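You operate a simulated robot arm through the tools that you are given. There is no shell and no other tool. Be economical: measure what you need, move in short steps, check, and stop when the job is done.

The job below is to be done with a simulated robot arm. You get a single attempt, and the scene is never put back.

TASK
Rub the filler on the blue patch flat and brush the dust off.
Fine: Red sanding block, then the blue hand brush, both put back; the other patch stays as it is. Drop and damage nothing, leave nothing switched on. Set down upright: blue hand brush.

It is judged by the outcome, as a careful person would: the job done as asked, and still so three seconds after it is handed in. It fails if anything else is knocked over, pushed out of place, dropped, spilled or broken.

THE ROBOT
A 6-joint arm with a two-finger parallel gripper, fixed in place. Base frame: the origin is at the foot of the arm, x ahead of it, y to its left, z up; the work surface is at about z = 0. Lengths are in mm, angles in degrees, forces in N, time in s.
With the tool pointing down near the work surface it reaches from about 140 to 580 mm from the base axis. Its first joint turns from -66.0 to 66.0 degrees. Payload 2.1 kg.
The TCP is the grasp point between the finger pads, 30 mm short of the fingertips. In the tool frame z runs along the fingers and y along their closing line. The gripper opens to 94 mm. The fingers are 28 mm wide and 10 mm thick; the gripper's body (50 by 96 mm) begins 55 mm behind the TCP.
Orientation is that of the tool frame in the base frame, as a unit quaternion [x, y, z, w]. With the fingers straight down and closing along the base's y, the tool's x points along the base's -x, its y along +y and its z along -z.

THE INTERFACE
- The arm moves only by the tool move_arm. Its argument "moves" is a list of rows, each a list of 7 numbers: the shift along the base's x, y, z in units of 25 mm (1.0 is 25 mm), then the turn, a rotation vector about the base's x, y, z in units of 6 degrees (1.0 is 6 degrees), then the gripper command, from -1 (fully open) to 1 (shut), values between in proportion. In form: [[dx, dy, dz, wx, wy, wz, grip], ...]. A call has 1 to 20 rows; each row shifts and turns the commanded pose from where the row before left it. A call with a number of a shift or a turn outside -1 to 1 is refused whole. Rows are played at 5 a second. More than 50 mm and 8.6 degrees between two rows, or a gripper value outside its range, and nothing of the call is played. Where a pose cannot be reached the arm comes as near as it can. A force on the tool above 90 N (or 10 N above the force at the start of the call, whichever is more), or a blocked arm, ends the call early, and 0.2 s more pass. The fingers move at their own pace (about 72 mm/s each) and stop on an object; they squeeze with about 36 N. The grip force told is the motor's: it shows also when the fingers shut on nothing. Time passes only in rows, and 0.2 s behind the last, so rows that do not move let the fingers close. It gives the time, the measured TCP pose, the force on the tool (base axes), the opening and the grip force at its end, in the units of the frame above (readings bear some noise), with the torque about the TCP (base axes, N m) and any sound that the robot's microphone picked up.
- Cameras (640 x 400 px; columns grow to the right, rows downward): "scene" is fixed at [64.3, -384, 478.3]; the picture's right is [0.73, -0.69, 0.00], its down [-0.46, -0.48, -0.75] and it looks along [0.51, 0.54, -0.67] (base axes); focal length 237 px, centre (320, 200). "wrist" rides on the gripper at [76, 14, -102] in the tool frame; the picture's right is [-0.18, 0.98, 0.00], its down [-0.75, -0.14, -0.64] and it looks along [-0.63, -0.12, 0.77] (tool axes); focal length 243 px, centre (320, 200). There is no depth. A picture from a camera that has moved, and an enlarged one, comes with that camera's place and axes in the base frame and with its lens. The place of the scene camera against the robot may be out by one fixed shift of up to 12 mm in any direction.
- capture(camera): a new picture of that camera. No time passes.
- enlarge(camera, box): a new picture of the part [left, top, right, bottom] of that camera's present view, enlarged. No time passes.
- job_done(): hands the job in; it is judged then, once.

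Work in short steps. Places have to be worked out from the pictures, the camera data and where the tool is seen: move nearer, look again, correct. Check each grasp and each placing, and mend what went wrong. You have 120 turns and 68 pictures in all, those below and enlarged ones among them. Open the gripper and draw the arm clear of the work before you hand the job in, unless the task says otherwise; then end with one line.

The tools are called after "Call:" as a command line: name --pt "numbers of a row" for each row, then --argument value for the rest, lists and objects as JSON in quotes. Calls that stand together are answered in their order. move_arm: Moves the arm, as the interface text tells. Its arguments: {"type":"object","properties":{"moves":{"type":"array","items":{"type":"array","items":{"type":"number"}}}},"required":["moves"]} The other tools are called the same way: capture (camera) takes a picture; enlarge (camera, box) takes an enlarged picture of a part of a camera's view; job_done () hands the job in.

At the start:

```text
time_s: 0.0
tool_pos: [307.4, -127.7, 273.0]
tool_rot: [0.0, 1.0, 0.001, -0.001]
force: [1.2, 0.9, 0.8]
torque: [0.03, 0.03, -0.02]
gripper_width: 94.0
grasp_force: 0.1
```

scene: 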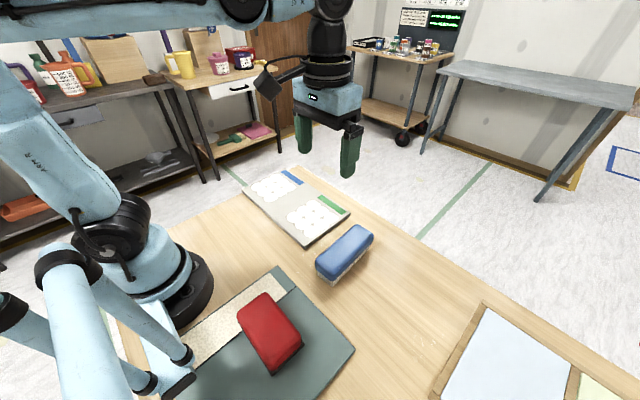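
wrist: 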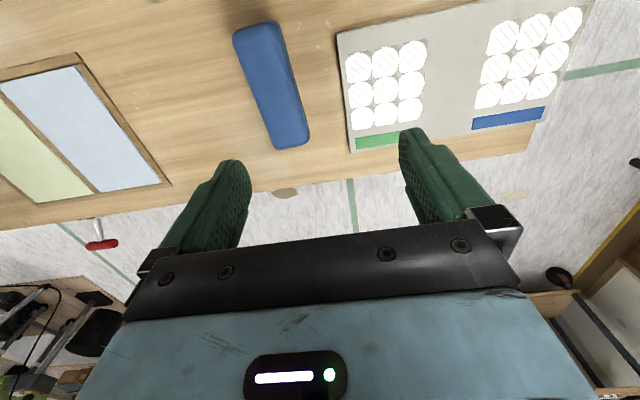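

I start by looking more closely at the block, the brush and the board.

Call:
enlarge --camera "scene" --box '[180, 220, 400, 400]'

Call:
enlarge --camera "scene" --box '[230, 155, 390, 255]'

Call:
enlarge --camera "wrist" --box '[220, 0, 600, 200]'

```text
2.22 times, centred on (290, 310) of scene
camera zoom: at [64.3, -384.0, 478.3], right [0.73, -0.69, 0.0], down [-0.46, -0.48, -0.75], along [0.51, 0.54, -0.67], focal length 527 px, centre (387, -44)
```

zoom: 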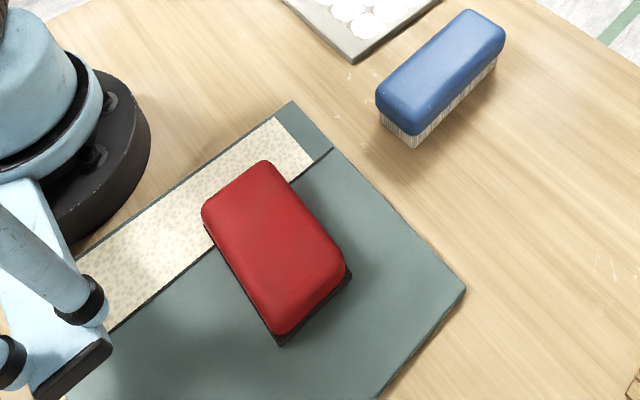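

```text
4.00 times, centred on (310, 205) of scene
camera zoom: at [64.3, -384.0, 478.3], right [0.73, -0.69, 0.0], down [-0.46, -0.48, -0.75], along [0.51, 0.54, -0.67], focal length 949 px, centre (360, 180)
```

zoom: 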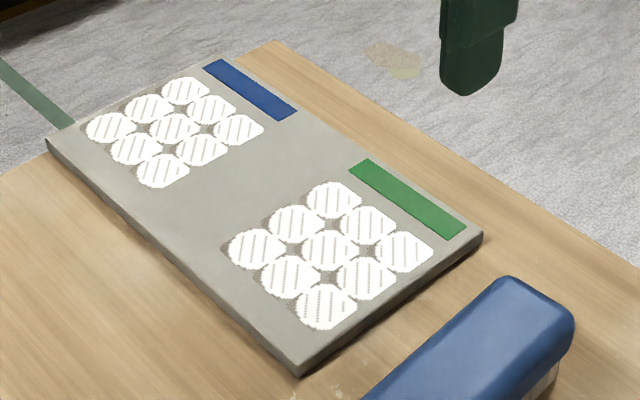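

```text
1.68 times, centred on (410, 100) of wrist
camera zoom: at [229.8, -114.3, 374.6], right [0.18, 0.98, 0.0], down [0.75, -0.14, 0.64], along [0.63, -0.12, -0.77], focal length 409 px, centre (168, 368)
```

zoom: 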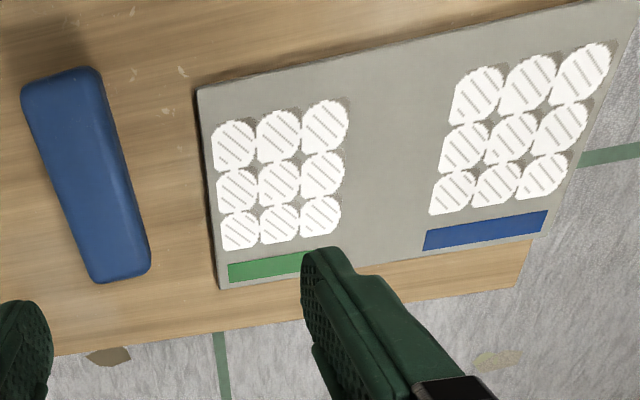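

The block lies about (107,-207) with its long axis along y, and the brush about (321,-192) with its long axis along x. The blue patch is centred near (353,134). I move over the block, turning the gripper -90° so that it closes along x.

Call:
move_arm --pt "-0.533 -0.21 0 0 0 -1 -1" --pt "-0.533 -0.21 0 0 0 -1 -1" --pt "-0.533 -0.21 0 0 0 -1 -1" --pt "-0.533 -0.21 0 0 0 -1 -1" --pt "-0.533 -0.21 0 0 0 -1 -1" --pt "-0.533 -0.21 0 0 0 -1 -1" --pt "-0.533 -0.21 0 0 0 -1 -1" --pt "-0.533 -0.21 0 0 0 -1 -1" --pt "-0.533 -0.21 0 0 0 -1 -1" --pt "-0.533 -0.21 0 0 0 -1 -1" --pt "-0.533 -0.21 0 0 0 -1 -1" --pt "-0.533 -0.21 0 0 0 -1 -1" --pt "-0.533 -0.21 0 0 0 -1 -1" --pt "-0.533 -0.21 0 0 0 -1 -1" --pt "-0.533 -0.21 0 0 0 -1 -1" --pt "0 0 0 0 0 0 -1"

Call:
capture --camera "wrist"

Call:
capture --camera "scene"

```text
time_s: 3.4
tool_pos: [106.9, -205.5, 273.0]
tool_rot: [0.708, 0.706, 0.0, 0.0]
force: [0.3, -0.3, 0.8]
torque: [0.01, -0.03, 0.03]
gripper_width: 94.0
grasp_force: 0.1
```

```text
62 pictures are left
camera wrist: at [119.4, -130.9, 374.9], right [0.98, -0.19, 0.0], down [-0.14, -0.75, 0.64], along [-0.12, -0.63, -0.77], focal length 243 px, centre (320, 200)
```

wrist: 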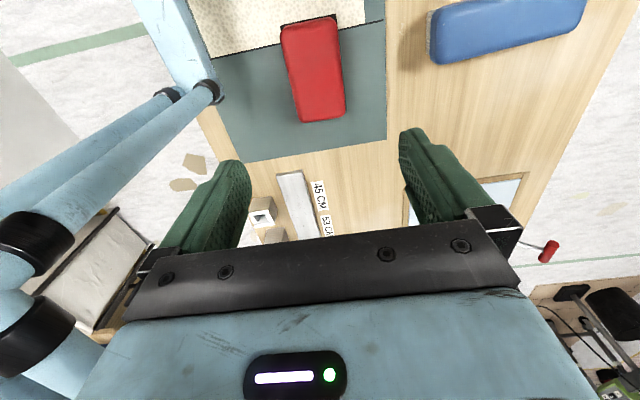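

```text
61 pictures are left
```

scene: 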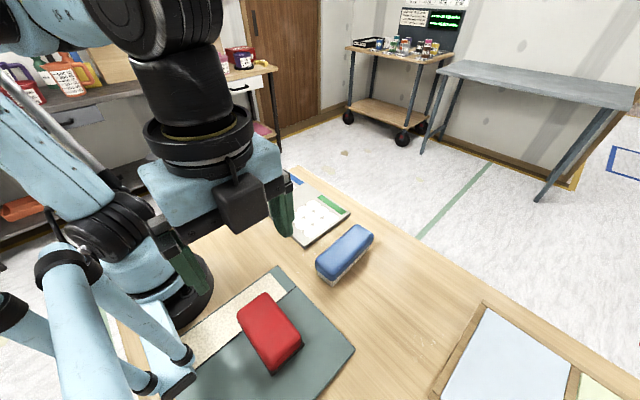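

The wrist view puts the block at about (100,-205), so the scene camera is off by roughly 7 mm in x. I shift and lower partway, then check again.

Call:
move_arm --pt "-0.14 0 -1 0 0 0 -1" --pt "-0.14 0 -1 0 0 0 -1" --pt "0 0 -1 0 0 0 -1" --pt "0 0 -1 0 0 0 -1" --pt "0 0 -1 0 0 0 -1" --pt "0 0 -1 0 0 0 -1" --pt "0 0 0 0 0 0 -1"

Call:
capture --camera "wrist"

Call:
capture --camera "scene"

```text
time_s: 5.0
tool_pos: [101.7, -206.3, 123.8]
tool_rot: [0.707, 0.707, -0.001, 0.0]
force: [-0.2, -0.1, -0.2]
torque: [0.0, -0.04, -0.03]
gripper_width: 94.2
grasp_force: 0.0
```

```text
60 pictures are left
camera wrist: at [114.6, -130.6, 225.3], right [0.98, -0.18, 0.0], down [-0.14, -0.75, 0.64], along [-0.12, -0.63, -0.77], focal length 243 px, centre (320, 200)
```

wrist: 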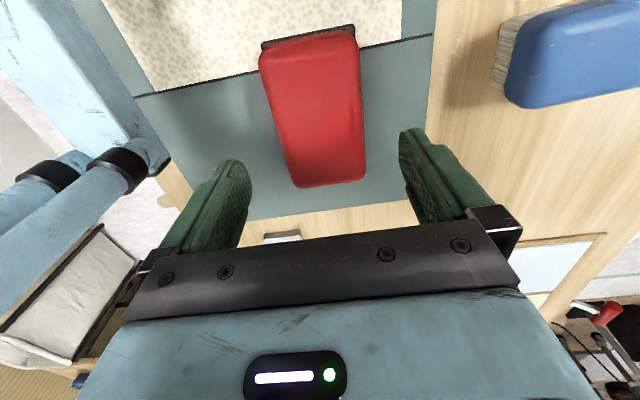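

```text
59 pictures are left
```

scene: 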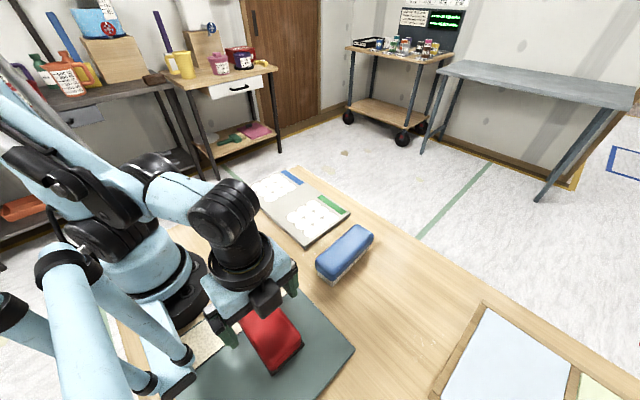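

The block top is at about z≈50, centred at (101.8,-205), with the fingers straddling it. I lower to z≈45 and close.

Call:
move_arm --pt "0 0.04 -1 0 0 0 -1" --pt "0 0 -1 0 0 0 -1" --pt "0 0 -0.8 0 0 0 -1" --pt "0 0 -0.35 0 0 0 -1" --pt "0 0 0 0 0 0 -1" --pt "0 0 0 0 0 0 1" --pt "0 0 0 0 0 0 1" --pt "0 0 0 0 0 0 1" --pt "0 0 0 0 0 0 1"

Call:
capture --camera "scene"

Call:
capture --camera "wrist"

```text
time_s: 7.0
tool_pos: [101.4, -203.9, 44.3]
tool_rot: [0.707, 0.707, -0.001, 0.0]
force: [0.0, -0.2, -0.9]
torque: [-0.02, -0.01, 0.04]
gripper_width: 70.4
grasp_force: 35.5
```

```text
58 pictures are left
```

scene: 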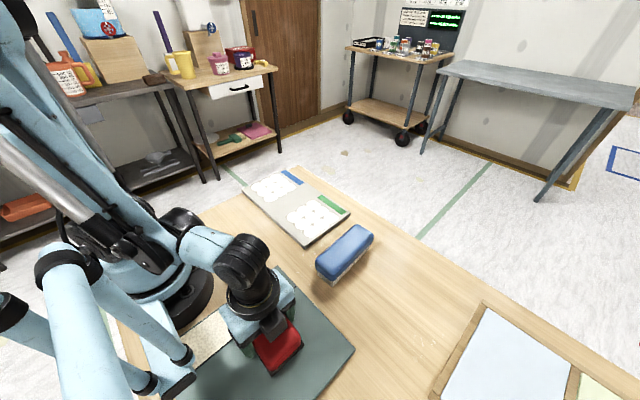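

```text
57 pictures are left
camera wrist: at [113.8, -129.0, 145.9], right [0.98, -0.18, 0.0], down [-0.14, -0.75, 0.64], along [-0.12, -0.63, -0.77], focal length 243 px, centre (320, 200)
```

wrist: 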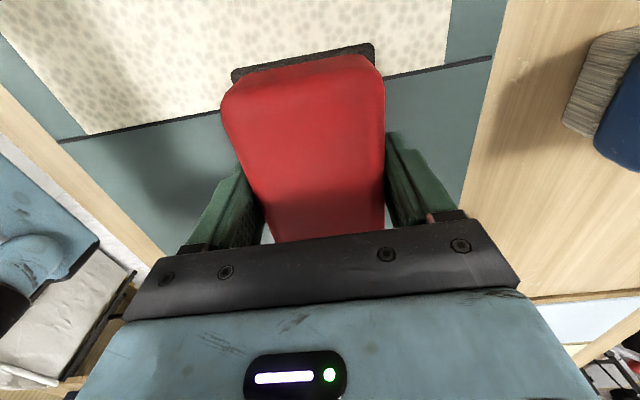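

The grip is firm at 70.4 mm, the width of the block. I lift it and check that it comes along.

Call:
move_arm --pt "0 0 0.3 0 0 0 1" --pt "0 0 0.7 0 0 0 1" --pt "0 0 1 0 0 0 1" --pt "0 0 1 0 0 0 1" --pt "0 0 1 0 0 0 1" --pt "0 0 1 0 0 0 1" --pt "0 0 0 0 0 0 1"

Call:
capture --camera "scene"

```text
time_s: 8.6
tool_pos: [102.7, -204.5, 171.4]
tool_rot: [0.707, 0.707, 0.0, 0.001]
force: [-0.1, -0.3, -1.6]
torque: [0.0, 0.01, 0.02]
gripper_width: 70.1
grasp_force: 35.7
```

```text
56 pictures are left
```

scene: 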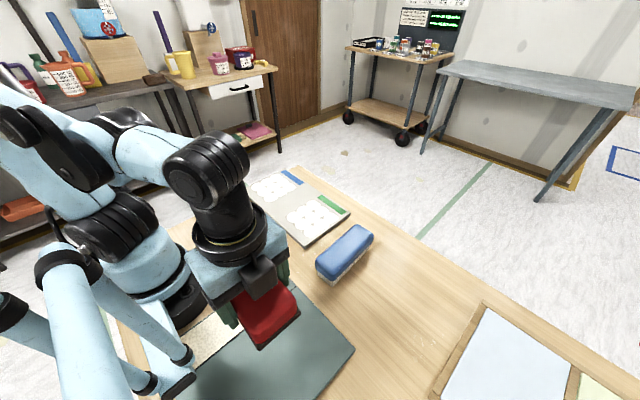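

The block is held at z 171. I carry it over the blue patch, staying high.

Call:
move_arm --pt "0.7 0.97 0 0 0 0 1" --pt "0.7 0.97 0 0 0 0 1" --pt "0.7 0.97 0 0 0 0 1" --pt "0.7 0.97 0 0 0 0 1" --pt "0.7 0.97 0 0 0 0 1" --pt "0.7 0.97 0 0 0 0 1" --pt "0.7 0.97 0 0 0 0 1" --pt "0.7 0.97 0 0 0 0 1" --pt "0.7 0.97 0 0 0 0 1" --pt "0.7 0.97 0 0 0 0 1" --pt "0.7 0.97 0 0 0 0 1" --pt "0.7 0.97 0 0 0 0 1" --pt "0.7 0.97 0 0 0 0 1" --pt "0.6 0.97 0 0 0 0 1" --pt "0 0 0 0 0 0 1"

Call:
capture --camera "scene"

Call:
capture --camera "wrist"

```text
time_s: 11.8
tool_pos: [344.3, 133.7, 168.2]
tool_rot: [0.708, 0.706, -0.001, 0.0]
force: [0.3, -0.2, -0.7]
torque: [0.0, -0.04, 0.0]
gripper_width: 70.0
grasp_force: 35.7
```

```text
55 pictures are left
```

scene: 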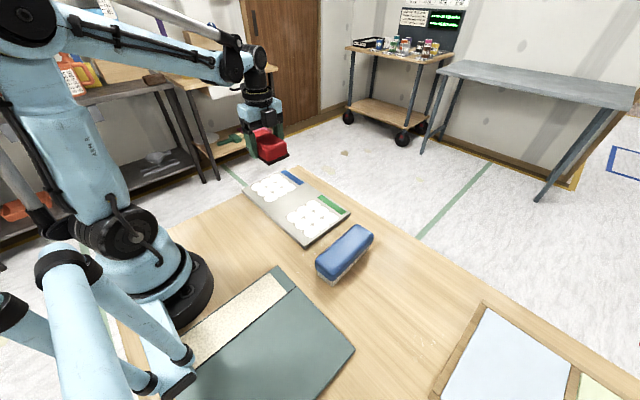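

```text
54 pictures are left
camera wrist: at [357.8, 208.2, 271.2], right [0.98, -0.18, 0.0], down [-0.14, -0.75, 0.64], along [-0.12, -0.63, -0.77], focal length 243 px, centre (320, 200)
```

wrist: 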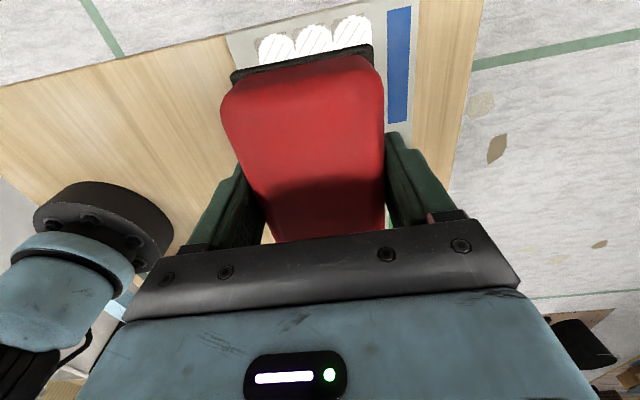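

From the wrist view the patch spans x≈295–400 and y≈85–190. I go to the low-x end and come down to just above the surface.

Call:
move_arm --pt "-0.97 0.18 -0.9 0 0 0 1" --pt "0 0 -0.9 0 0 0 1" --pt "0 0 -0.9 0 0 0 1" --pt "0 0 -0.8 0 0 0 1" --pt "0 0 -0.3 0 0 0 1" --pt "0 0 0 0 0 0 1"

Call:
enlarge --camera "scene" --box '[220, 120, 380, 220]'

```text
time_s: 13.2
tool_pos: [319.6, 136.7, 73.5]
tool_rot: [0.707, 0.707, 0.0, 0.0]
force: [0.3, -0.4, -1.8]
torque: [0.01, 0.01, 0.0]
gripper_width: 69.8
grasp_force: 35.7
```

```text
4.00 times, centred on (300, 170) of scene
camera zoom: at [64.3, -384.0, 478.3], right [0.73, -0.69, 0.0], down [-0.46, -0.48, -0.75], along [0.51, 0.54, -0.67], focal length 949 px, centre (400, 320)
```

zoom: 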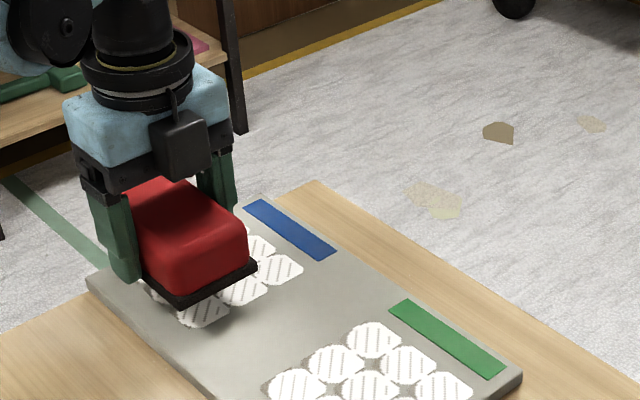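

I go down in small steps to find contact. After that I compare the block edge with the filler blobs directly.

Call:
move_arm --pt "0 0 -0.2 0 0 0 1" --pt "0 0 -0.15 0 0 0 1" --pt "0 0 -0.1 0 0 0 1" --pt "0 0 0 0 0 0 1"

Call:
enlarge --camera "scene" --box '[220, 120, 380, 220]'

```text
time_s: 14.2
tool_pos: [318.3, 139.7, 63.9]
tool_rot: [0.707, 0.707, -0.001, 0.0]
force: [0.9, 0.2, -1.5]
torque: [0.0, 0.02, -0.01]
gripper_width: 69.8
grasp_force: 36.2
```

```text
4.00 times, centred on (300, 170) of scene
camera zoom: at [64.3, -384.0, 478.3], right [0.73, -0.69, 0.0], down [-0.46, -0.48, -0.75], along [0.51, 0.54, -0.67], focal length 949 px, centre (400, 320)
```

zoom: 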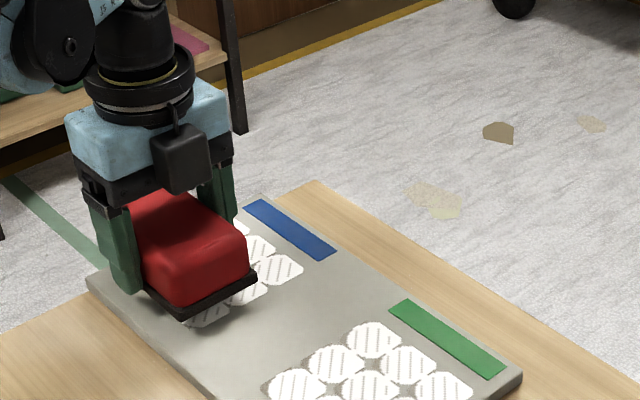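

Call:
move_arm --pt "0 0 -0.1 0 0 0 1" --pt "0 0 -0.1 0 0 0 1" --pt "0 0 0 0 0 0 1"

```text
time_s: 15.0
tool_pos: [317.6, 137.2, 58.0]
tool_rot: [0.707, 0.708, 0.0, 0.0]
force: [0.3, -0.6, -1.6]
torque: [0.02, 0.0, 0.0]
gripper_width: 69.6
grasp_force: 35.6
```

No contact at z 58, so I continue down in 2.5 mm steps.

Call:
move_arm --pt "0 0 -0.1 0 0 0 1" --pt "0 0 -0.06 0 0 0 1" --pt "0 0 0 0 0 0 1"

```text
time_s: 15.8
tool_pos: [320.4, 138.2, 54.0]
tool_rot: [0.707, 0.707, 0.0, 0.0]
force: [0.0, -0.1, -1.8]
torque: [0.0, 0.0, -0.02]
gripper_width: 69.8
grasp_force: 36.3
```

Call:
enlarge --camera "scene" --box '[230, 160, 310, 210]'

Call:
move_arm --pt "0 0 -0.08 0 0 0 1" --pt "0 0 0 0 0 0 1"

```text
8.00 times, centred on (270, 185) of scene
camera zoom: at [64.3, -384.0, 478.3], right [0.73, -0.69, 0.0], down [-0.46, -0.48, -0.75], along [0.51, 0.54, -0.67], focal length 1898 px, centre (720, 320)
```

zoom: 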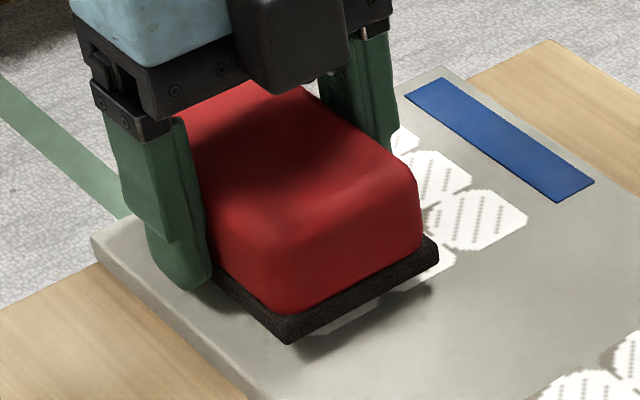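

```text
time_s: 16.4
tool_pos: [317.7, 138.0, 52.6]
tool_rot: [0.707, 0.707, 0.0, 0.001]
force: [0.6, -0.2, -1.6]
torque: [0.01, -0.02, 0.01]
gripper_width: 69.9
grasp_force: 36.3
```

The block's near edge already nearly covers the first row, and a small gap remains under it. I keep lowering.

Call:
move_arm --pt "0 0 -0.06 0 0 0 1" --pt "0 0 -0.06 0 0 0 1" --pt "0 0 0 0 0 0 1"

```text
time_s: 17.2
tool_pos: [318.2, 137.9, 50.0]
tool_rot: [0.707, 0.707, 0.0, 0.0]
force: [0.2, -0.1, -1.4]
torque: [0.0, 0.01, 0.01]
gripper_width: 69.8
grasp_force: 36.0
```

Call:
move_arm --pt "0 0 -0.06 0 0 0 1" --pt "0 0 -0.06 0 0 0 1" --pt "0 0 0 0 0 0 1"

Call:
enlarge --camera "scene" --box '[230, 160, 310, 210]'

```text
time_s: 18.0
tool_pos: [319.0, 139.2, 45.3]
tool_rot: [0.707, 0.707, 0.0, 0.0]
force: [0.1, 1.7, -1.6]
torque: [0.0, 0.0, 0.02]
gripper_width: 69.8
grasp_force: 36.1
```

```text
8.00 times, centred on (270, 185) of scene
camera zoom: at [64.3, -384.0, 478.3], right [0.73, -0.69, 0.0], down [-0.46, -0.48, -0.75], along [0.51, 0.54, -0.67], focal length 1898 px, centre (720, 320)
```

zoom: 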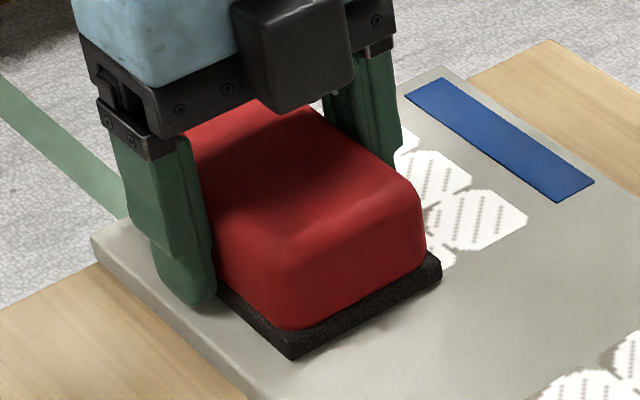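

Call:
move_arm --pt "0 0 -0.05 0 0 0 1" --pt "0 0 0 0 0 0 1"

```text
time_s: 18.6
tool_pos: [318.9, 139.0, 45.1]
tool_rot: [0.708, 0.707, 0.0, 0.001]
force: [-1.4, -3.7, 41.5]
torque: [-0.02, 0.15, -0.02]
gripper_width: 69.9
grasp_force: 35.7
```

Contact at z≈45 with 41 N, which is stiff. I ease off a little.

Call:
move_arm --pt "0 0 0.025 0 0 0 1" --pt "0 0 0 0 0 0 1"

```text
time_s: 19.2
tool_pos: [318.9, 138.4, 45.7]
tool_rot: [0.707, 0.707, 0.0, 0.0]
force: [-1.4, -3.5, 35.4]
torque: [-0.12, 0.13, -0.13]
gripper_width: 70.1
grasp_force: 36.1
```

Stiffness is about 10 N/mm. I ease off to about 20 N and make a first stroke along +x and back.

Call:
move_arm --pt "0 0 0.05 0 0 0 1" --pt "0.4 0 0 0 0 0 1" --pt "0.4 0 0 0 0 0 1" --pt "0.4 0 0 0 0 0 1" --pt "0.4 0 0 0 0 0 1" --pt "0.4 0 0 0 0 0 1" --pt "0.4 0 0 0 0 0 1" --pt "0 0 0 0 0 0 1"

Call:
enlarge --camera "scene" --box '[220, 120, 380, 220]'

```text
time_s: 21.0
tool_pos: [380.4, 138.9, 46.3]
tool_rot: [0.707, 0.707, 0.0, 0.0]
force: [0.0, 0.6, -0.9]
torque: [-0.05, 0.01, 0.02]
gripper_width: 70.1
grasp_force: 36.0
```

```text
4.00 times, centred on (300, 170) of scene
camera zoom: at [64.3, -384.0, 478.3], right [0.73, -0.69, 0.0], down [-0.46, -0.48, -0.75], along [0.51, 0.54, -0.67], focal length 949 px, centre (400, 320)
```

zoom: 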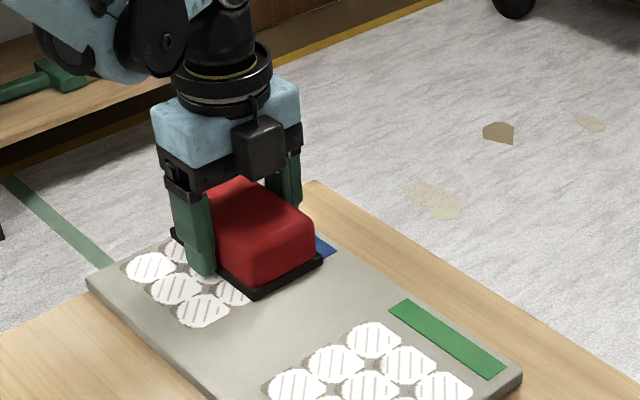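

Contact was lost on that stroke. I shift slightly to -y so the near row is covered, press down again and check the force.

Call:
move_arm --pt "0 -0.28 0 0 0 0 1" --pt "0 0 -0.05 0 0 0 1" --pt "0 0 0 0 0 0 1"

```text
time_s: 21.8
tool_pos: [379.9, 131.4, 45.2]
tool_rot: [0.707, 0.707, 0.0, 0.0]
force: [-0.3, -0.4, 2.8]
torque: [0.02, 0.02, 0.03]
gripper_width: 69.7
grasp_force: 36.1
```

Call:
move_arm --pt "0 0 -0.05 0 0 0 1" --pt "0 0 0 0 0 0 1"

```text
time_s: 22.4
tool_pos: [379.6, 130.9, 45.0]
tool_rot: [0.708, 0.707, 0.0, 0.0]
force: [-5.4, -2.2, 61.1]
torque: [0.0, 0.13, -0.04]
gripper_width: 70.0
grasp_force: 36.1
```

That reads 61 N. I ease to roughly 30 N and stroke toward -x.

Call:
move_arm --pt "0 0 0.025 0 0 0 1" --pt "-0.35 0 0 0 0 0 1" --pt "-0.35 0 0 0 0 0 1" --pt "-0.35 0 0 0 0 0 1"

```text
time_s: 23.4
tool_pos: [352.7, 132.7, 44.8]
tool_rot: [0.707, 0.707, 0.002, 0.0]
force: [14.5, 0.9, 15.8]
torque: [-0.25, -1.01, 0.16]
gripper_width: 69.8
grasp_force: 36.0
```

Call:
move_arm --pt "-0.35 0 0 0 0 0 1" --pt "-0.35 0 0 0 0 0 1" --pt "-0.35 0 0 0 0 0 1" --pt "-0.35 0 0 0 0 0 1" --pt "0 0 0 0 0 0 1"

Call:
enlarge --camera "scene" --box '[220, 120, 380, 220]'

```text
time_s: 24.6
tool_pos: [317.3, 131.9, 44.3]
tool_rot: [0.707, 0.707, 0.0, -0.001]
force: [-0.2, -0.2, -1.4]
torque: [0.01, 0.0, -0.01]
gripper_width: 69.9
grasp_force: 36.1
```

```text
4.00 times, centred on (300, 170) of scene
camera zoom: at [64.3, -384.0, 478.3], right [0.73, -0.69, 0.0], down [-0.46, -0.48, -0.75], along [0.51, 0.54, -0.67], focal length 949 px, centre (400, 320)
```

zoom: 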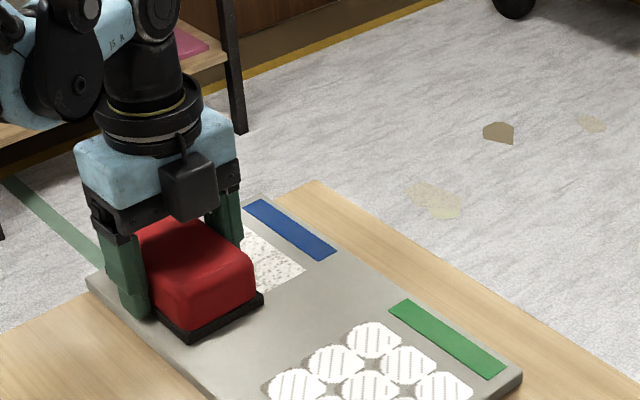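

It works: the blobs on the right have turned into dust. At this end the pressure is gone, so I press down a bit and stroke back.

Call:
move_arm --pt "0 0 -0.04 0 0 0 1" --pt "0 0 0 0 0 0 1"

```text
time_s: 25.2
tool_pos: [316.6, 132.8, 43.5]
tool_rot: [0.707, 0.707, 0.0, 0.0]
force: [-2.4, 0.7, 15.2]
torque: [0.16, -0.44, -0.06]
gripper_width: 69.8
grasp_force: 35.8
```

Call:
move_arm --pt "-0.3 0 0 0 0 0 1" --pt "0.3 0 0 0 0 0 1" --pt "0.35 0 0 0 0 0 1" --pt "0.35 0 0 0 0 0 1" --pt "0.35 0 0 0 0 0 1" --pt "0.35 0 0 0 0 0 1"

```text
time_s: 26.0
tool_pos: [314.6, 130.9, 44.2]
tool_rot: [0.706, 0.708, -0.009, -0.007]
force: [-4.5, -2.2, 20.4]
torque: [0.47, -0.74, 0.07]
gripper_width: 69.8
grasp_force: 35.5
stopped in row 3: the force on the tool passed its limit at 104 N (the readings are from after the stop); the commanded pose is now the measured one
```

The force passed its limit when the stroke reversed. I lift a little and look.

Call:
move_arm --pt "0 0 0.3 0 0 0 1" --pt "0 0 0.7 0 0 0 1" --pt "0 0 1 0 0 0 1" --pt "0 0 1 0 0 0 1" --pt "0 0 0 0 0 0 1"

Call:
enlarge --camera "scene" --box '[220, 120, 380, 220]'

Call:
capture --camera "wrist"

```text
time_s: 27.2
tool_pos: [312.1, 132.2, 118.4]
tool_rot: [0.706, 0.708, -0.01, -0.006]
force: [-0.4, -0.7, -1.8]
torque: [-0.02, 0.02, -0.01]
gripper_width: 69.6
grasp_force: 35.5
```

```text
4.00 times, centred on (300, 170) of scene
camera zoom: at [64.3, -384.0, 478.3], right [0.73, -0.69, 0.0], down [-0.46, -0.48, -0.75], along [0.51, 0.54, -0.67], focal length 949 px, centre (400, 320)
```

zoom: 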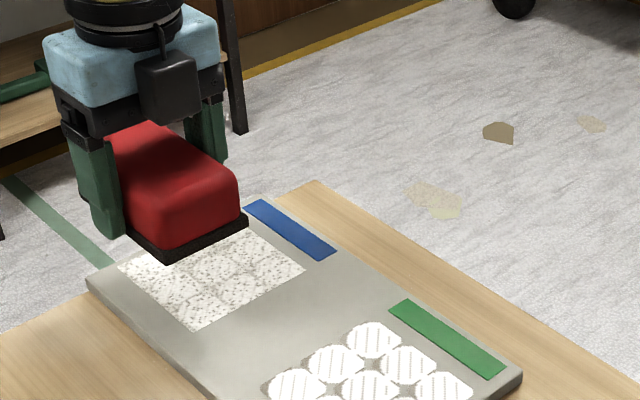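

```text
46 pictures are left
camera wrist: at [328.1, 207.3, 219.3], right [0.98, -0.18, -0.02], down [-0.12, -0.75, 0.65], along [-0.13, -0.63, -0.76], focal length 243 px, centre (320, 200)
```

wrist: 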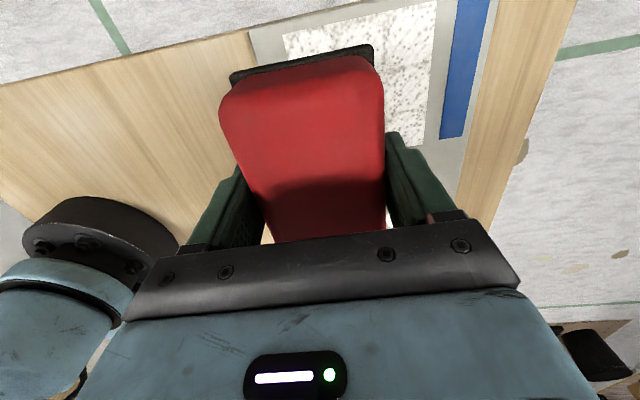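

The whole patch now looks like dust. I undo the small tilt that the stop left and move the block aside to see all of the patch.

Call:
move_arm --pt "0 0 1 0.054 -0.216 -0.027 1" --pt "0 -0.8 1 0 0 0 1" --pt "-0.7 -0.97 0 0 0 0 1" --pt "-0.7 -0.97 0 0 0 0 1" --pt "-0.7 -0.97 0 0 0 0 1" --pt "-0.7 -0.97 0 0 0 0 1" --pt "0 0 0 0 0 0 1"

Call:
enlarge --camera "scene" --box '[230, 160, 310, 210]'

Call:
enlarge --camera "scene" --box '[220, 120, 380, 220]'

```text
time_s: 28.8
tool_pos: [244.3, 15.4, 166.1]
tool_rot: [0.707, 0.707, 0.0, -0.001]
force: [0.6, 0.6, -2.0]
torque: [-0.02, -0.01, -0.04]
gripper_width: 70.0
grasp_force: 36.3
```

```text
8.00 times, centred on (270, 185) of scene
camera zoom: at [64.3, -384.0, 478.3], right [0.73, -0.69, 0.0], down [-0.46, -0.48, -0.75], along [0.51, 0.54, -0.67], focal length 1898 px, centre (720, 320)
```

zoom: 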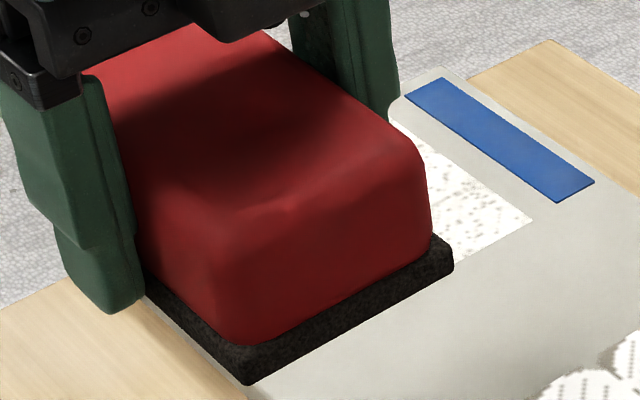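

```text
4.00 times, centred on (300, 170) of scene
camera zoom: at [64.3, -384.0, 478.3], right [0.73, -0.69, 0.0], down [-0.46, -0.48, -0.75], along [0.51, 0.54, -0.67], focal length 949 px, centre (400, 320)
```

zoom: 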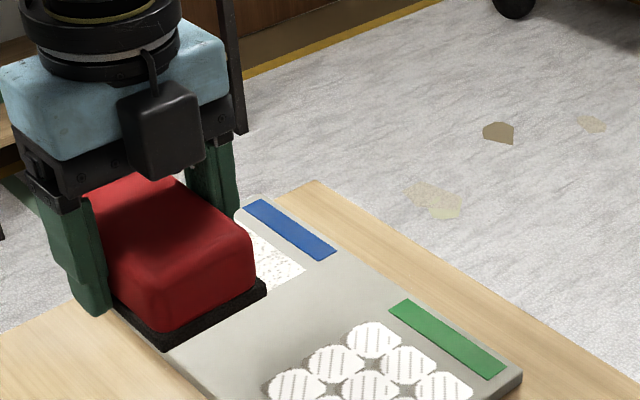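

Still occluding. I move further along toward the block's home.

Call:
move_arm --pt "-0.65 -1 0 0 0 0 1" --pt "-0.65 -1 0 0 0 0 1" --pt "-0.65 -1 0 0 0 0 1" --pt "-0.65 -1 0 0 0 0 1" --pt "0 0 0 0 0 0 1"

Call:
enlarge --camera "scene" --box '[230, 160, 310, 210]'

```text
time_s: 30.0
tool_pos: [180.0, -84.1, 168.7]
tool_rot: [0.707, 0.707, 0.0, -0.001]
force: [-0.1, 0.8, -0.4]
torque: [-0.01, 0.0, 0.0]
gripper_width: 69.9
grasp_force: 35.9
```

```text
8.00 times, centred on (270, 185) of scene
camera zoom: at [64.3, -384.0, 478.3], right [0.73, -0.69, 0.0], down [-0.46, -0.48, -0.75], along [0.51, 0.54, -0.67], focal length 1898 px, centre (720, 320)
```

zoom: 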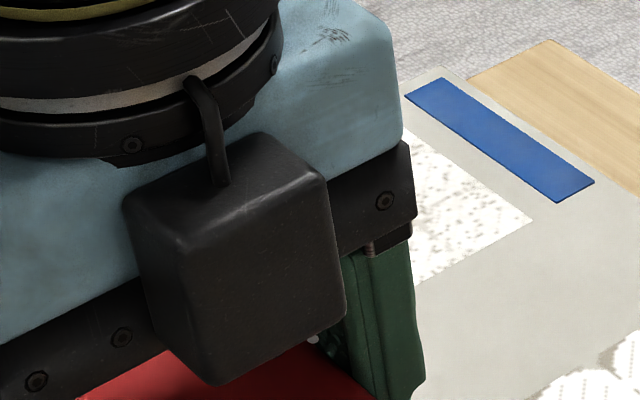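

Call:
move_arm --pt "-0.63 -0.96 0 0 0 0 1" --pt "-0.63 -0.96 0 0 0 0 1" --pt "-0.63 -0.96 0 0 0 0 1" --pt "-0.63 -0.96 0 0 0 0 1" --pt "-0.63 -0.96 0 0 0 0 1" --pt "0 0 0 0 0 0 1"

Call:
enlarge --camera "scene" --box '[230, 160, 310, 210]'

```text
time_s: 31.4
tool_pos: [101.9, -204.3, 168.4]
tool_rot: [0.707, 0.707, -0.002, -0.001]
force: [-0.1, -0.3, -1.9]
torque: [0.0, -0.02, 0.02]
gripper_width: 69.7
grasp_force: 36.3
```

```text
8.00 times, centred on (270, 185) of scene
camera zoom: at [64.3, -384.0, 478.3], right [0.73, -0.69, 0.0], down [-0.46, -0.48, -0.75], along [0.51, 0.54, -0.67], focal length 1898 px, centre (720, 320)
```

zoom: 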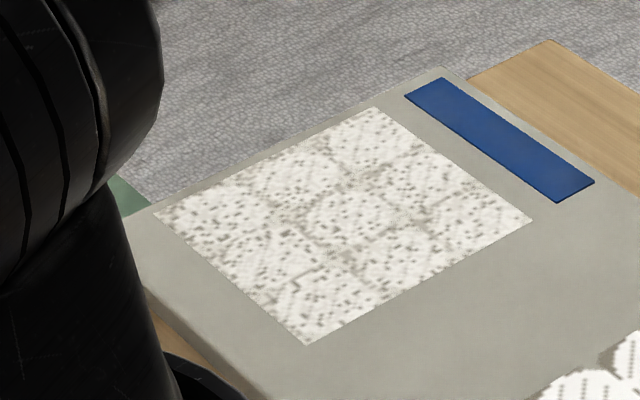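

Call:
enlarge --camera "scene" --box '[247, 171, 299, 204]'

```text
12.12 times, centred on (273, 188) of scene
camera zoom: at [64.3, -384.0, 478.3], right [0.73, -0.69, 0.0], down [-0.46, -0.48, -0.75], along [0.51, 0.54, -0.67], focal length 2875 px, centre (890, 352)
```

zoom: 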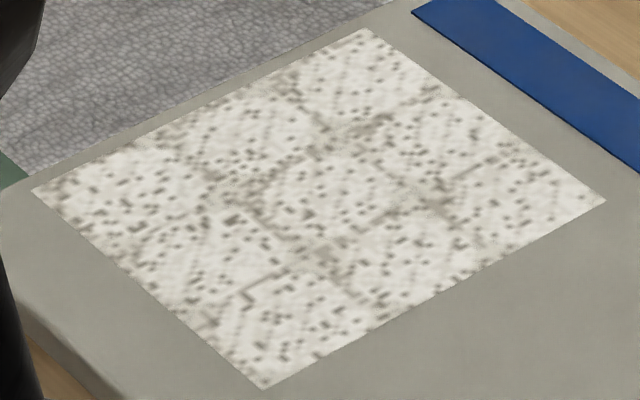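

All nine cells look uniformly sanded to dust. I put the block back on its mat, slowly near the end.

Call:
move_arm --pt "0 0 -1 0 0 0 1" --pt "0 0 -1 0 0 0 1" --pt "0 0 -1 0 0 0 1" --pt "0 0 -1 0 0 0 1" --pt "0 0 -0.5 0 0 0 1" --pt "0 0 -0.2 0 0 0 1" --pt "0 0 -0.1 0 0 0 1" --pt "0 0 0 0 0 0 1"

```text
time_s: 33.2
tool_pos: [101.4, -204.4, 48.0]
tool_rot: [0.707, 0.707, -0.001, -0.001]
force: [0.6, 0.0, -1.9]
torque: [0.02, 0.02, -0.05]
gripper_width: 69.9
grasp_force: 35.7
```

Call:
move_arm --pt "0 0 -0.06 0 0 0 1" --pt "0 0 -0.05 0 0 0 1" --pt "0 0 0 0 0 0 1"

```text
time_s: 34.0
tool_pos: [101.7, -205.4, 45.4]
tool_rot: [0.707, 0.707, 0.0, -0.001]
force: [-0.6, -0.9, -1.4]
torque: [0.02, 0.03, 0.03]
gripper_width: 69.6
grasp_force: 35.6
```

Call:
move_arm --pt "0 0 -0.05 0 0 0 1" --pt "0 0 0 0 0 0 1"

```text
time_s: 34.6
tool_pos: [101.4, -205.3, 46.1]
tool_rot: [0.707, 0.708, 0.0, -0.001]
force: [-0.1, -1.5, -2.0]
torque: [0.04, 0.02, -0.01]
gripper_width: 70.1
grasp_force: 36.4
```

Call:
move_arm --pt "0 0 -0.05 0 0 0 1" --pt "0 0 0 0 0 0 1"

```text
time_s: 35.2
tool_pos: [101.1, -204.2, 43.2]
tool_rot: [0.707, 0.707, 0.0, -0.001]
force: [0.4, 0.1, -1.3]
torque: [0.0, 0.0, 0.01]
gripper_width: 69.7
grasp_force: 35.7
```

Call:
move_arm --pt "0 0 -0.05 0 0 0 1" --pt "0 0 0 0 0 0 1"

```text
time_s: 35.8
tool_pos: [101.8, -204.2, 42.2]
tool_rot: [0.707, 0.707, 0.001, -0.002]
force: [-1.3, 6.4, 29.9]
torque: [-0.46, 0.32, -0.04]
gripper_width: 69.6
grasp_force: 35.6
```

The block is touching the mat. I release and rise straight up.

Call:
move_arm --pt "0 0 0.03 0 0 0 1" --pt "0 0 0 0 0 0 -0.2" --pt "0 0 0 0 0 0 -1" --pt "0 0 0 0 0 0 -1" --pt "0 0 0.5 0 0 0 -1" --pt "0 0 1 0 0 0 -1" --pt "0 0 1 0 0 0 -1" --pt "0 0 1 0 0 0 -1" --pt "0 0 1 0 0 0 -1" --pt "0 0 0 0 0 0 -1"

Call:
capture --camera "scene"

Call:
capture --camera "wrist"

```text
time_s: 38.0
tool_pos: [99.9, -204.1, 156.3]
tool_rot: [0.707, 0.707, -0.001, -0.001]
force: [-0.5, 0.1, 0.1]
torque: [-0.02, -0.01, -0.01]
gripper_width: 93.9
grasp_force: 0.2
```

```text
40 pictures are left
```

scene: 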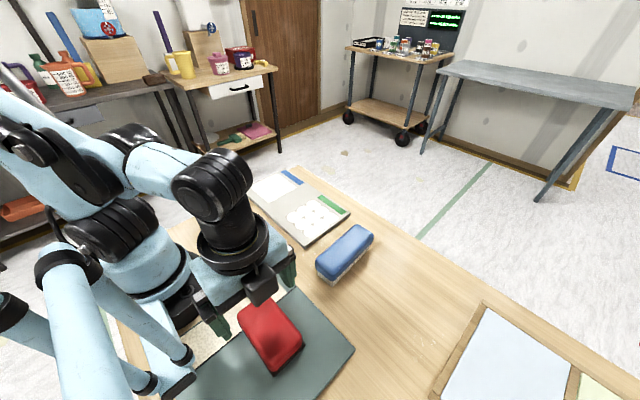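

```text
39 pictures are left
camera wrist: at [114.0, -129.5, 257.2], right [0.98, -0.18, 0.0], down [-0.14, -0.75, 0.64], along [-0.12, -0.63, -0.77], focal length 243 px, centre (320, 200)
```

wrist: 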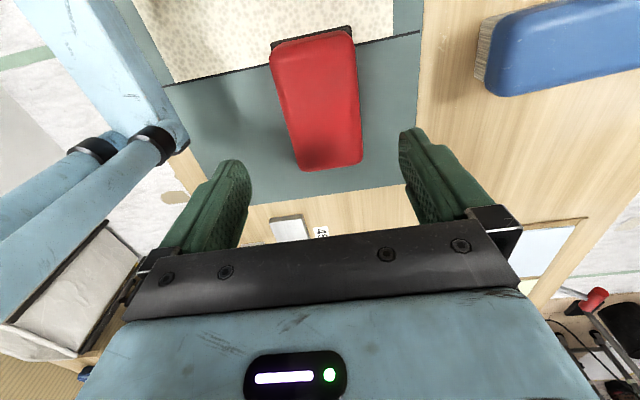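

The block is back in its place, flat. Now I move over the brush, turning back so the gripper closes along y.

Call:
move_arm --pt "0.575 0.043 0 0 0 1 -1" --pt "0.575 0.043 0 0 0 1 -1" --pt "0.575 0.043 0 0 0 1 -1" --pt "0.575 0.043 0 0 0 1 -1" --pt "0.575 0.043 0 0 0 1 -1" --pt "0.575 0.043 0 0 0 1 -1" --pt "0.575 0.043 0 0 0 1 -1" --pt "0.575 0.043 0 0 0 1 -1" --pt "0.575 0.043 0 0 0 1 -1" --pt "0.575 0.043 0 0 0 1 -1" --pt "0.575 0.043 0 0 0 1 -1" --pt "0.575 0.043 0 0 0 1 -1" --pt "0.575 0.043 0 0 0 1 -1" --pt "0.575 0.043 0 0 0 1 -1" --pt "0.575 0.043 0 0 0 1 -1" --pt "0 0 0 0 0 0 -1"

Call:
capture --camera "wrist"

Call:
enlarge --camera "scene" --box '[260, 180, 420, 280]'

```text
time_s: 41.4
tool_pos: [317.2, -188.6, 155.8]
tool_rot: [-0.001, 1.0, 0.0, -0.001]
force: [0.0, -0.1, 0.8]
torque: [-0.02, 0.0, 0.0]
gripper_width: 94.0
grasp_force: 0.0
```

```text
38 pictures are left
camera wrist: at [238.9, -174.8, 257.3], right [0.18, 0.98, 0.0], down [0.76, -0.14, 0.64], along [0.63, -0.12, -0.77], focal length 243 px, centre (320, 200)
```

wrist: 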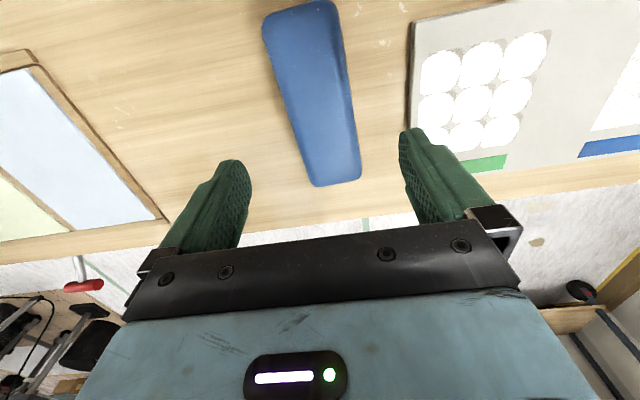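

```text
4.00 times, centred on (340, 230) of scene
camera zoom: at [64.3, -384.0, 478.3], right [0.73, -0.69, 0.0], down [-0.46, -0.48, -0.75], along [0.51, 0.54, -0.67], focal length 949 px, centre (240, 80)
```

zoom: 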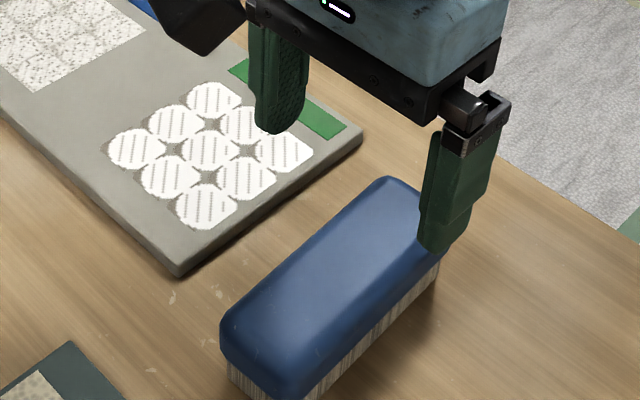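

The brush is centred at about (315,-189) with only about 2° of yaw. I lower to TCP z≈50 and close on the blue body.

Call:
move_arm --pt "-0.08 -0.03 -1 0 0 0.3 -1" --pt "0 0 -1 0 0 0 -1" --pt "0 0 -1 0 0 0 -1" --pt "0 0 -0.8 0 0 0 -1" --pt "0 0 -0.4 0 0 0 -1" --pt "0 0 0 0 0 0 -1"

Call:
enlarge --camera "scene" --box '[260, 180, 420, 280]'

```text
time_s: 42.8
tool_pos: [314.6, -189.7, 49.9]
tool_rot: [-0.016, 1.0, -0.001, -0.001]
force: [0.8, -0.2, 0.4]
torque: [0.01, -0.03, -0.01]
gripper_width: 94.0
grasp_force: 0.1
```

```text
4.00 times, centred on (340, 230) of scene
camera zoom: at [64.3, -384.0, 478.3], right [0.73, -0.69, 0.0], down [-0.46, -0.48, -0.75], along [0.51, 0.54, -0.67], focal length 949 px, centre (240, 80)
```

zoom: 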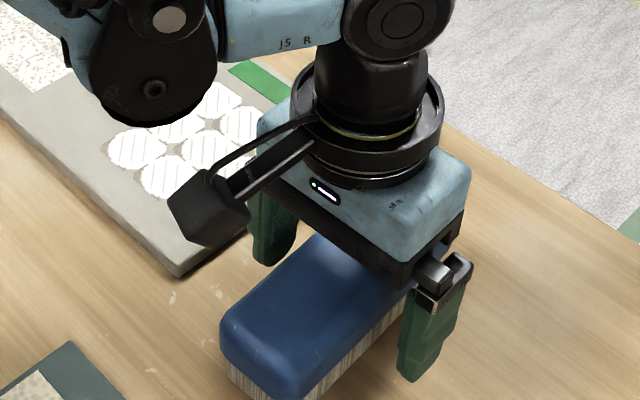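

Call:
move_arm --pt "0 0 0 0 0 0 1" --pt "0 0 0 0 0 0 1" --pt "0 0 0 0 0 0 1" --pt "0 0 0 0 0 0 1"

Call:
enlarge --camera "scene" --box '[260, 180, 420, 280]'

```text
time_s: 43.8
tool_pos: [315.4, -190.0, 49.1]
tool_rot: [-0.016, 1.0, 0.0, 0.0]
force: [-0.6, 0.2, 0.8]
torque: [0.02, 0.04, -0.02]
gripper_width: 60.0
grasp_force: 36.0
```

```text
4.00 times, centred on (340, 230) of scene
camera zoom: at [64.3, -384.0, 478.3], right [0.73, -0.69, 0.0], down [-0.46, -0.48, -0.75], along [0.51, 0.54, -0.67], focal length 949 px, centre (240, 80)
```

zoom: 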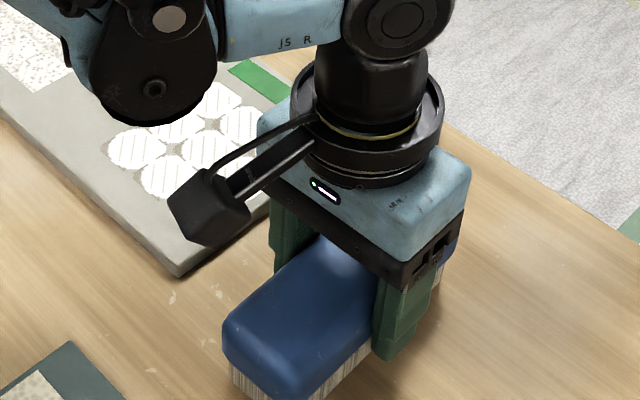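

The brush is held at 60 mm width. I lift it and carry it over the gap between the two patches.

Call:
move_arm --pt "0 0 0.4 0 0 0 1" --pt "0 0 1 0 0 0 1" --pt "0 0 1 0 0 0 1" --pt "0 0 1 0 0 0 1" --pt "0 0 1 0 0 0 1" --pt "0.13 1 0 0 0 0 1" --pt "0.13 1 0 0 0 0 1" --pt "0.13 1 0 0 0 0 1" --pt "0.13 1 0 0 0 0 1" --pt "0.13 1 0 0 0 0 1" --pt "0.13 1 0 0 0 0 1" --pt "0.13 1 0 0 0 0 1" --pt "0.13 1 0 0 0 0 1" --pt "0.13 1 0 0 0 0 1" --pt "0.1 0.9 0 0 0 0 1" --pt "0 0 -1 0 0 0 1" --pt "0 0 -1 0 0 0 1" --pt "0 0 -0.8 0 0 0 1" --pt "0 0 0 0 0 0 1"

Call:
enlarge --camera "scene" --box '[220, 120, 380, 220]'

Call:
capture --camera "wrist"

```text
time_s: 47.8
tool_pos: [347.9, 60.6, 90.7]
tool_rot: [-0.016, 1.0, -0.001, -0.001]
force: [0.1, -0.3, -1.7]
torque: [0.01, 0.04, 0.01]
gripper_width: 60.1
grasp_force: 36.3
```

```text
4.00 times, centred on (300, 170) of scene
camera zoom: at [64.3, -384.0, 478.3], right [0.73, -0.69, 0.0], down [-0.46, -0.48, -0.75], along [0.51, 0.54, -0.67], focal length 949 px, centre (400, 320)
```

zoom: 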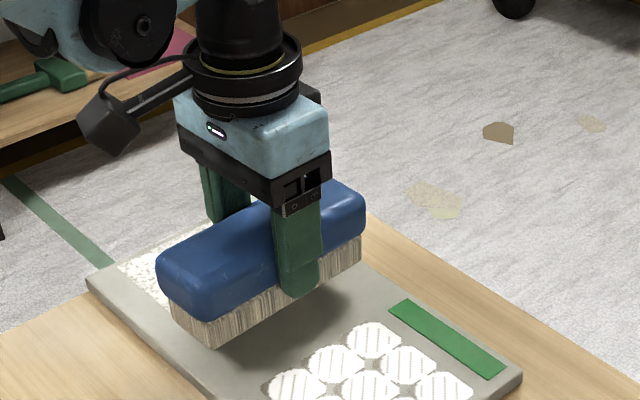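

```text
33 pictures are left
camera wrist: at [268.3, 71.2, 192.0], right [0.15, 0.99, 0.0], down [0.76, -0.12, 0.64], along [0.63, -0.1, -0.77], focal length 243 px, centre (320, 200)
```

wrist: 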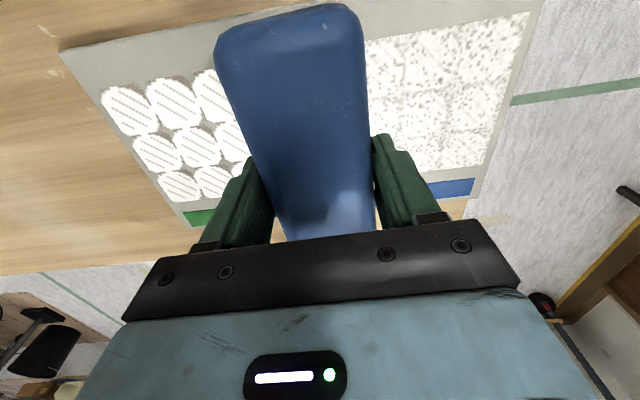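

The brush sits over the gap, clear of the green patch. I lower toward contact.

Call:
move_arm --pt "0 0 -0.5 0 0 0 1" --pt "0 0 -0.4 0 0 0 1" --pt "0 0 -0.1 0 0 0 1" --pt "0 0 0 0 0 0 1"

Call:
enlarge --camera "scene" --box '[220, 120, 380, 220]'

```text
time_s: 48.8
tool_pos: [347.2, 60.1, 65.3]
tool_rot: [-0.016, 1.0, -0.001, -0.001]
force: [0.2, 0.4, -1.7]
torque: [0.01, -0.01, -0.03]
gripper_width: 59.8
grasp_force: 36.2
```

```text
4.00 times, centred on (300, 170) of scene
camera zoom: at [64.3, -384.0, 478.3], right [0.73, -0.69, 0.0], down [-0.46, -0.48, -0.75], along [0.51, 0.54, -0.67], focal length 949 px, centre (400, 320)
```

zoom: 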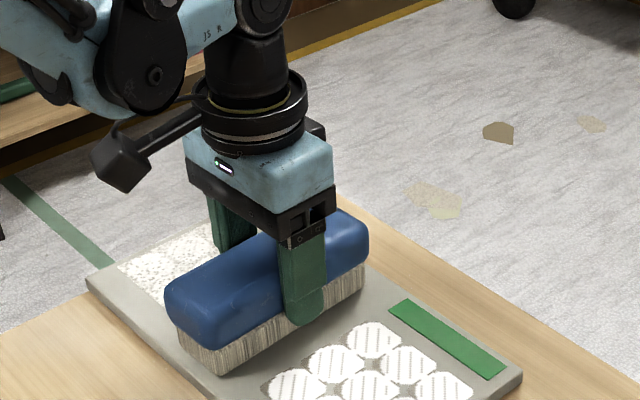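

Call:
move_arm --pt "0 0.1 -0.08 0 0 0 1" --pt "0 0 -0.06 0 0 0 1" --pt "0 0 0 0 0 0 1"

```text
time_s: 49.6
tool_pos: [346.5, 61.4, 61.1]
tool_rot: [-0.016, 1.0, 0.0, -0.001]
force: [0.5, -2.3, 34.2]
torque: [-0.01, 0.04, 0.12]
gripper_width: 60.2
grasp_force: 35.6
```

Contact at z≈61. I ease off slightly and sweep toward +y, away from the green patch.

Call:
move_arm --pt "0 0 0.025 0 0 0 1" --pt "0 0.35 0 0 0 0 1" --pt "0 0.35 0 0 0 0 1" --pt "0 0.35 0 0 0 0 1"

Call:
enlarge --camera "scene" --box '[220, 120, 380, 220]'

```text
time_s: 50.6
tool_pos: [348.3, 86.3, 62.2]
tool_rot: [-0.013, 1.0, -0.002, 0.0]
force: [-1.2, -12.0, 21.2]
torque: [-0.02, -0.47, -0.26]
gripper_width: 59.9
grasp_force: 35.8
```

```text
4.00 times, centred on (300, 170) of scene
camera zoom: at [64.2, -384.0, 478.3], right [0.73, -0.69, 0.0], down [-0.46, -0.48, -0.75], along [0.51, 0.54, -0.67], focal length 949 px, centre (400, 320)
```

zoom: 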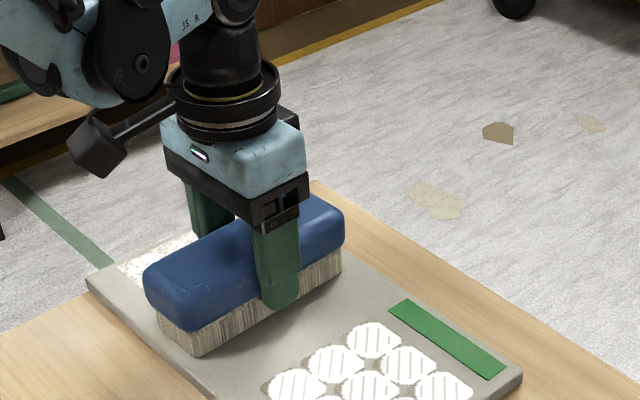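

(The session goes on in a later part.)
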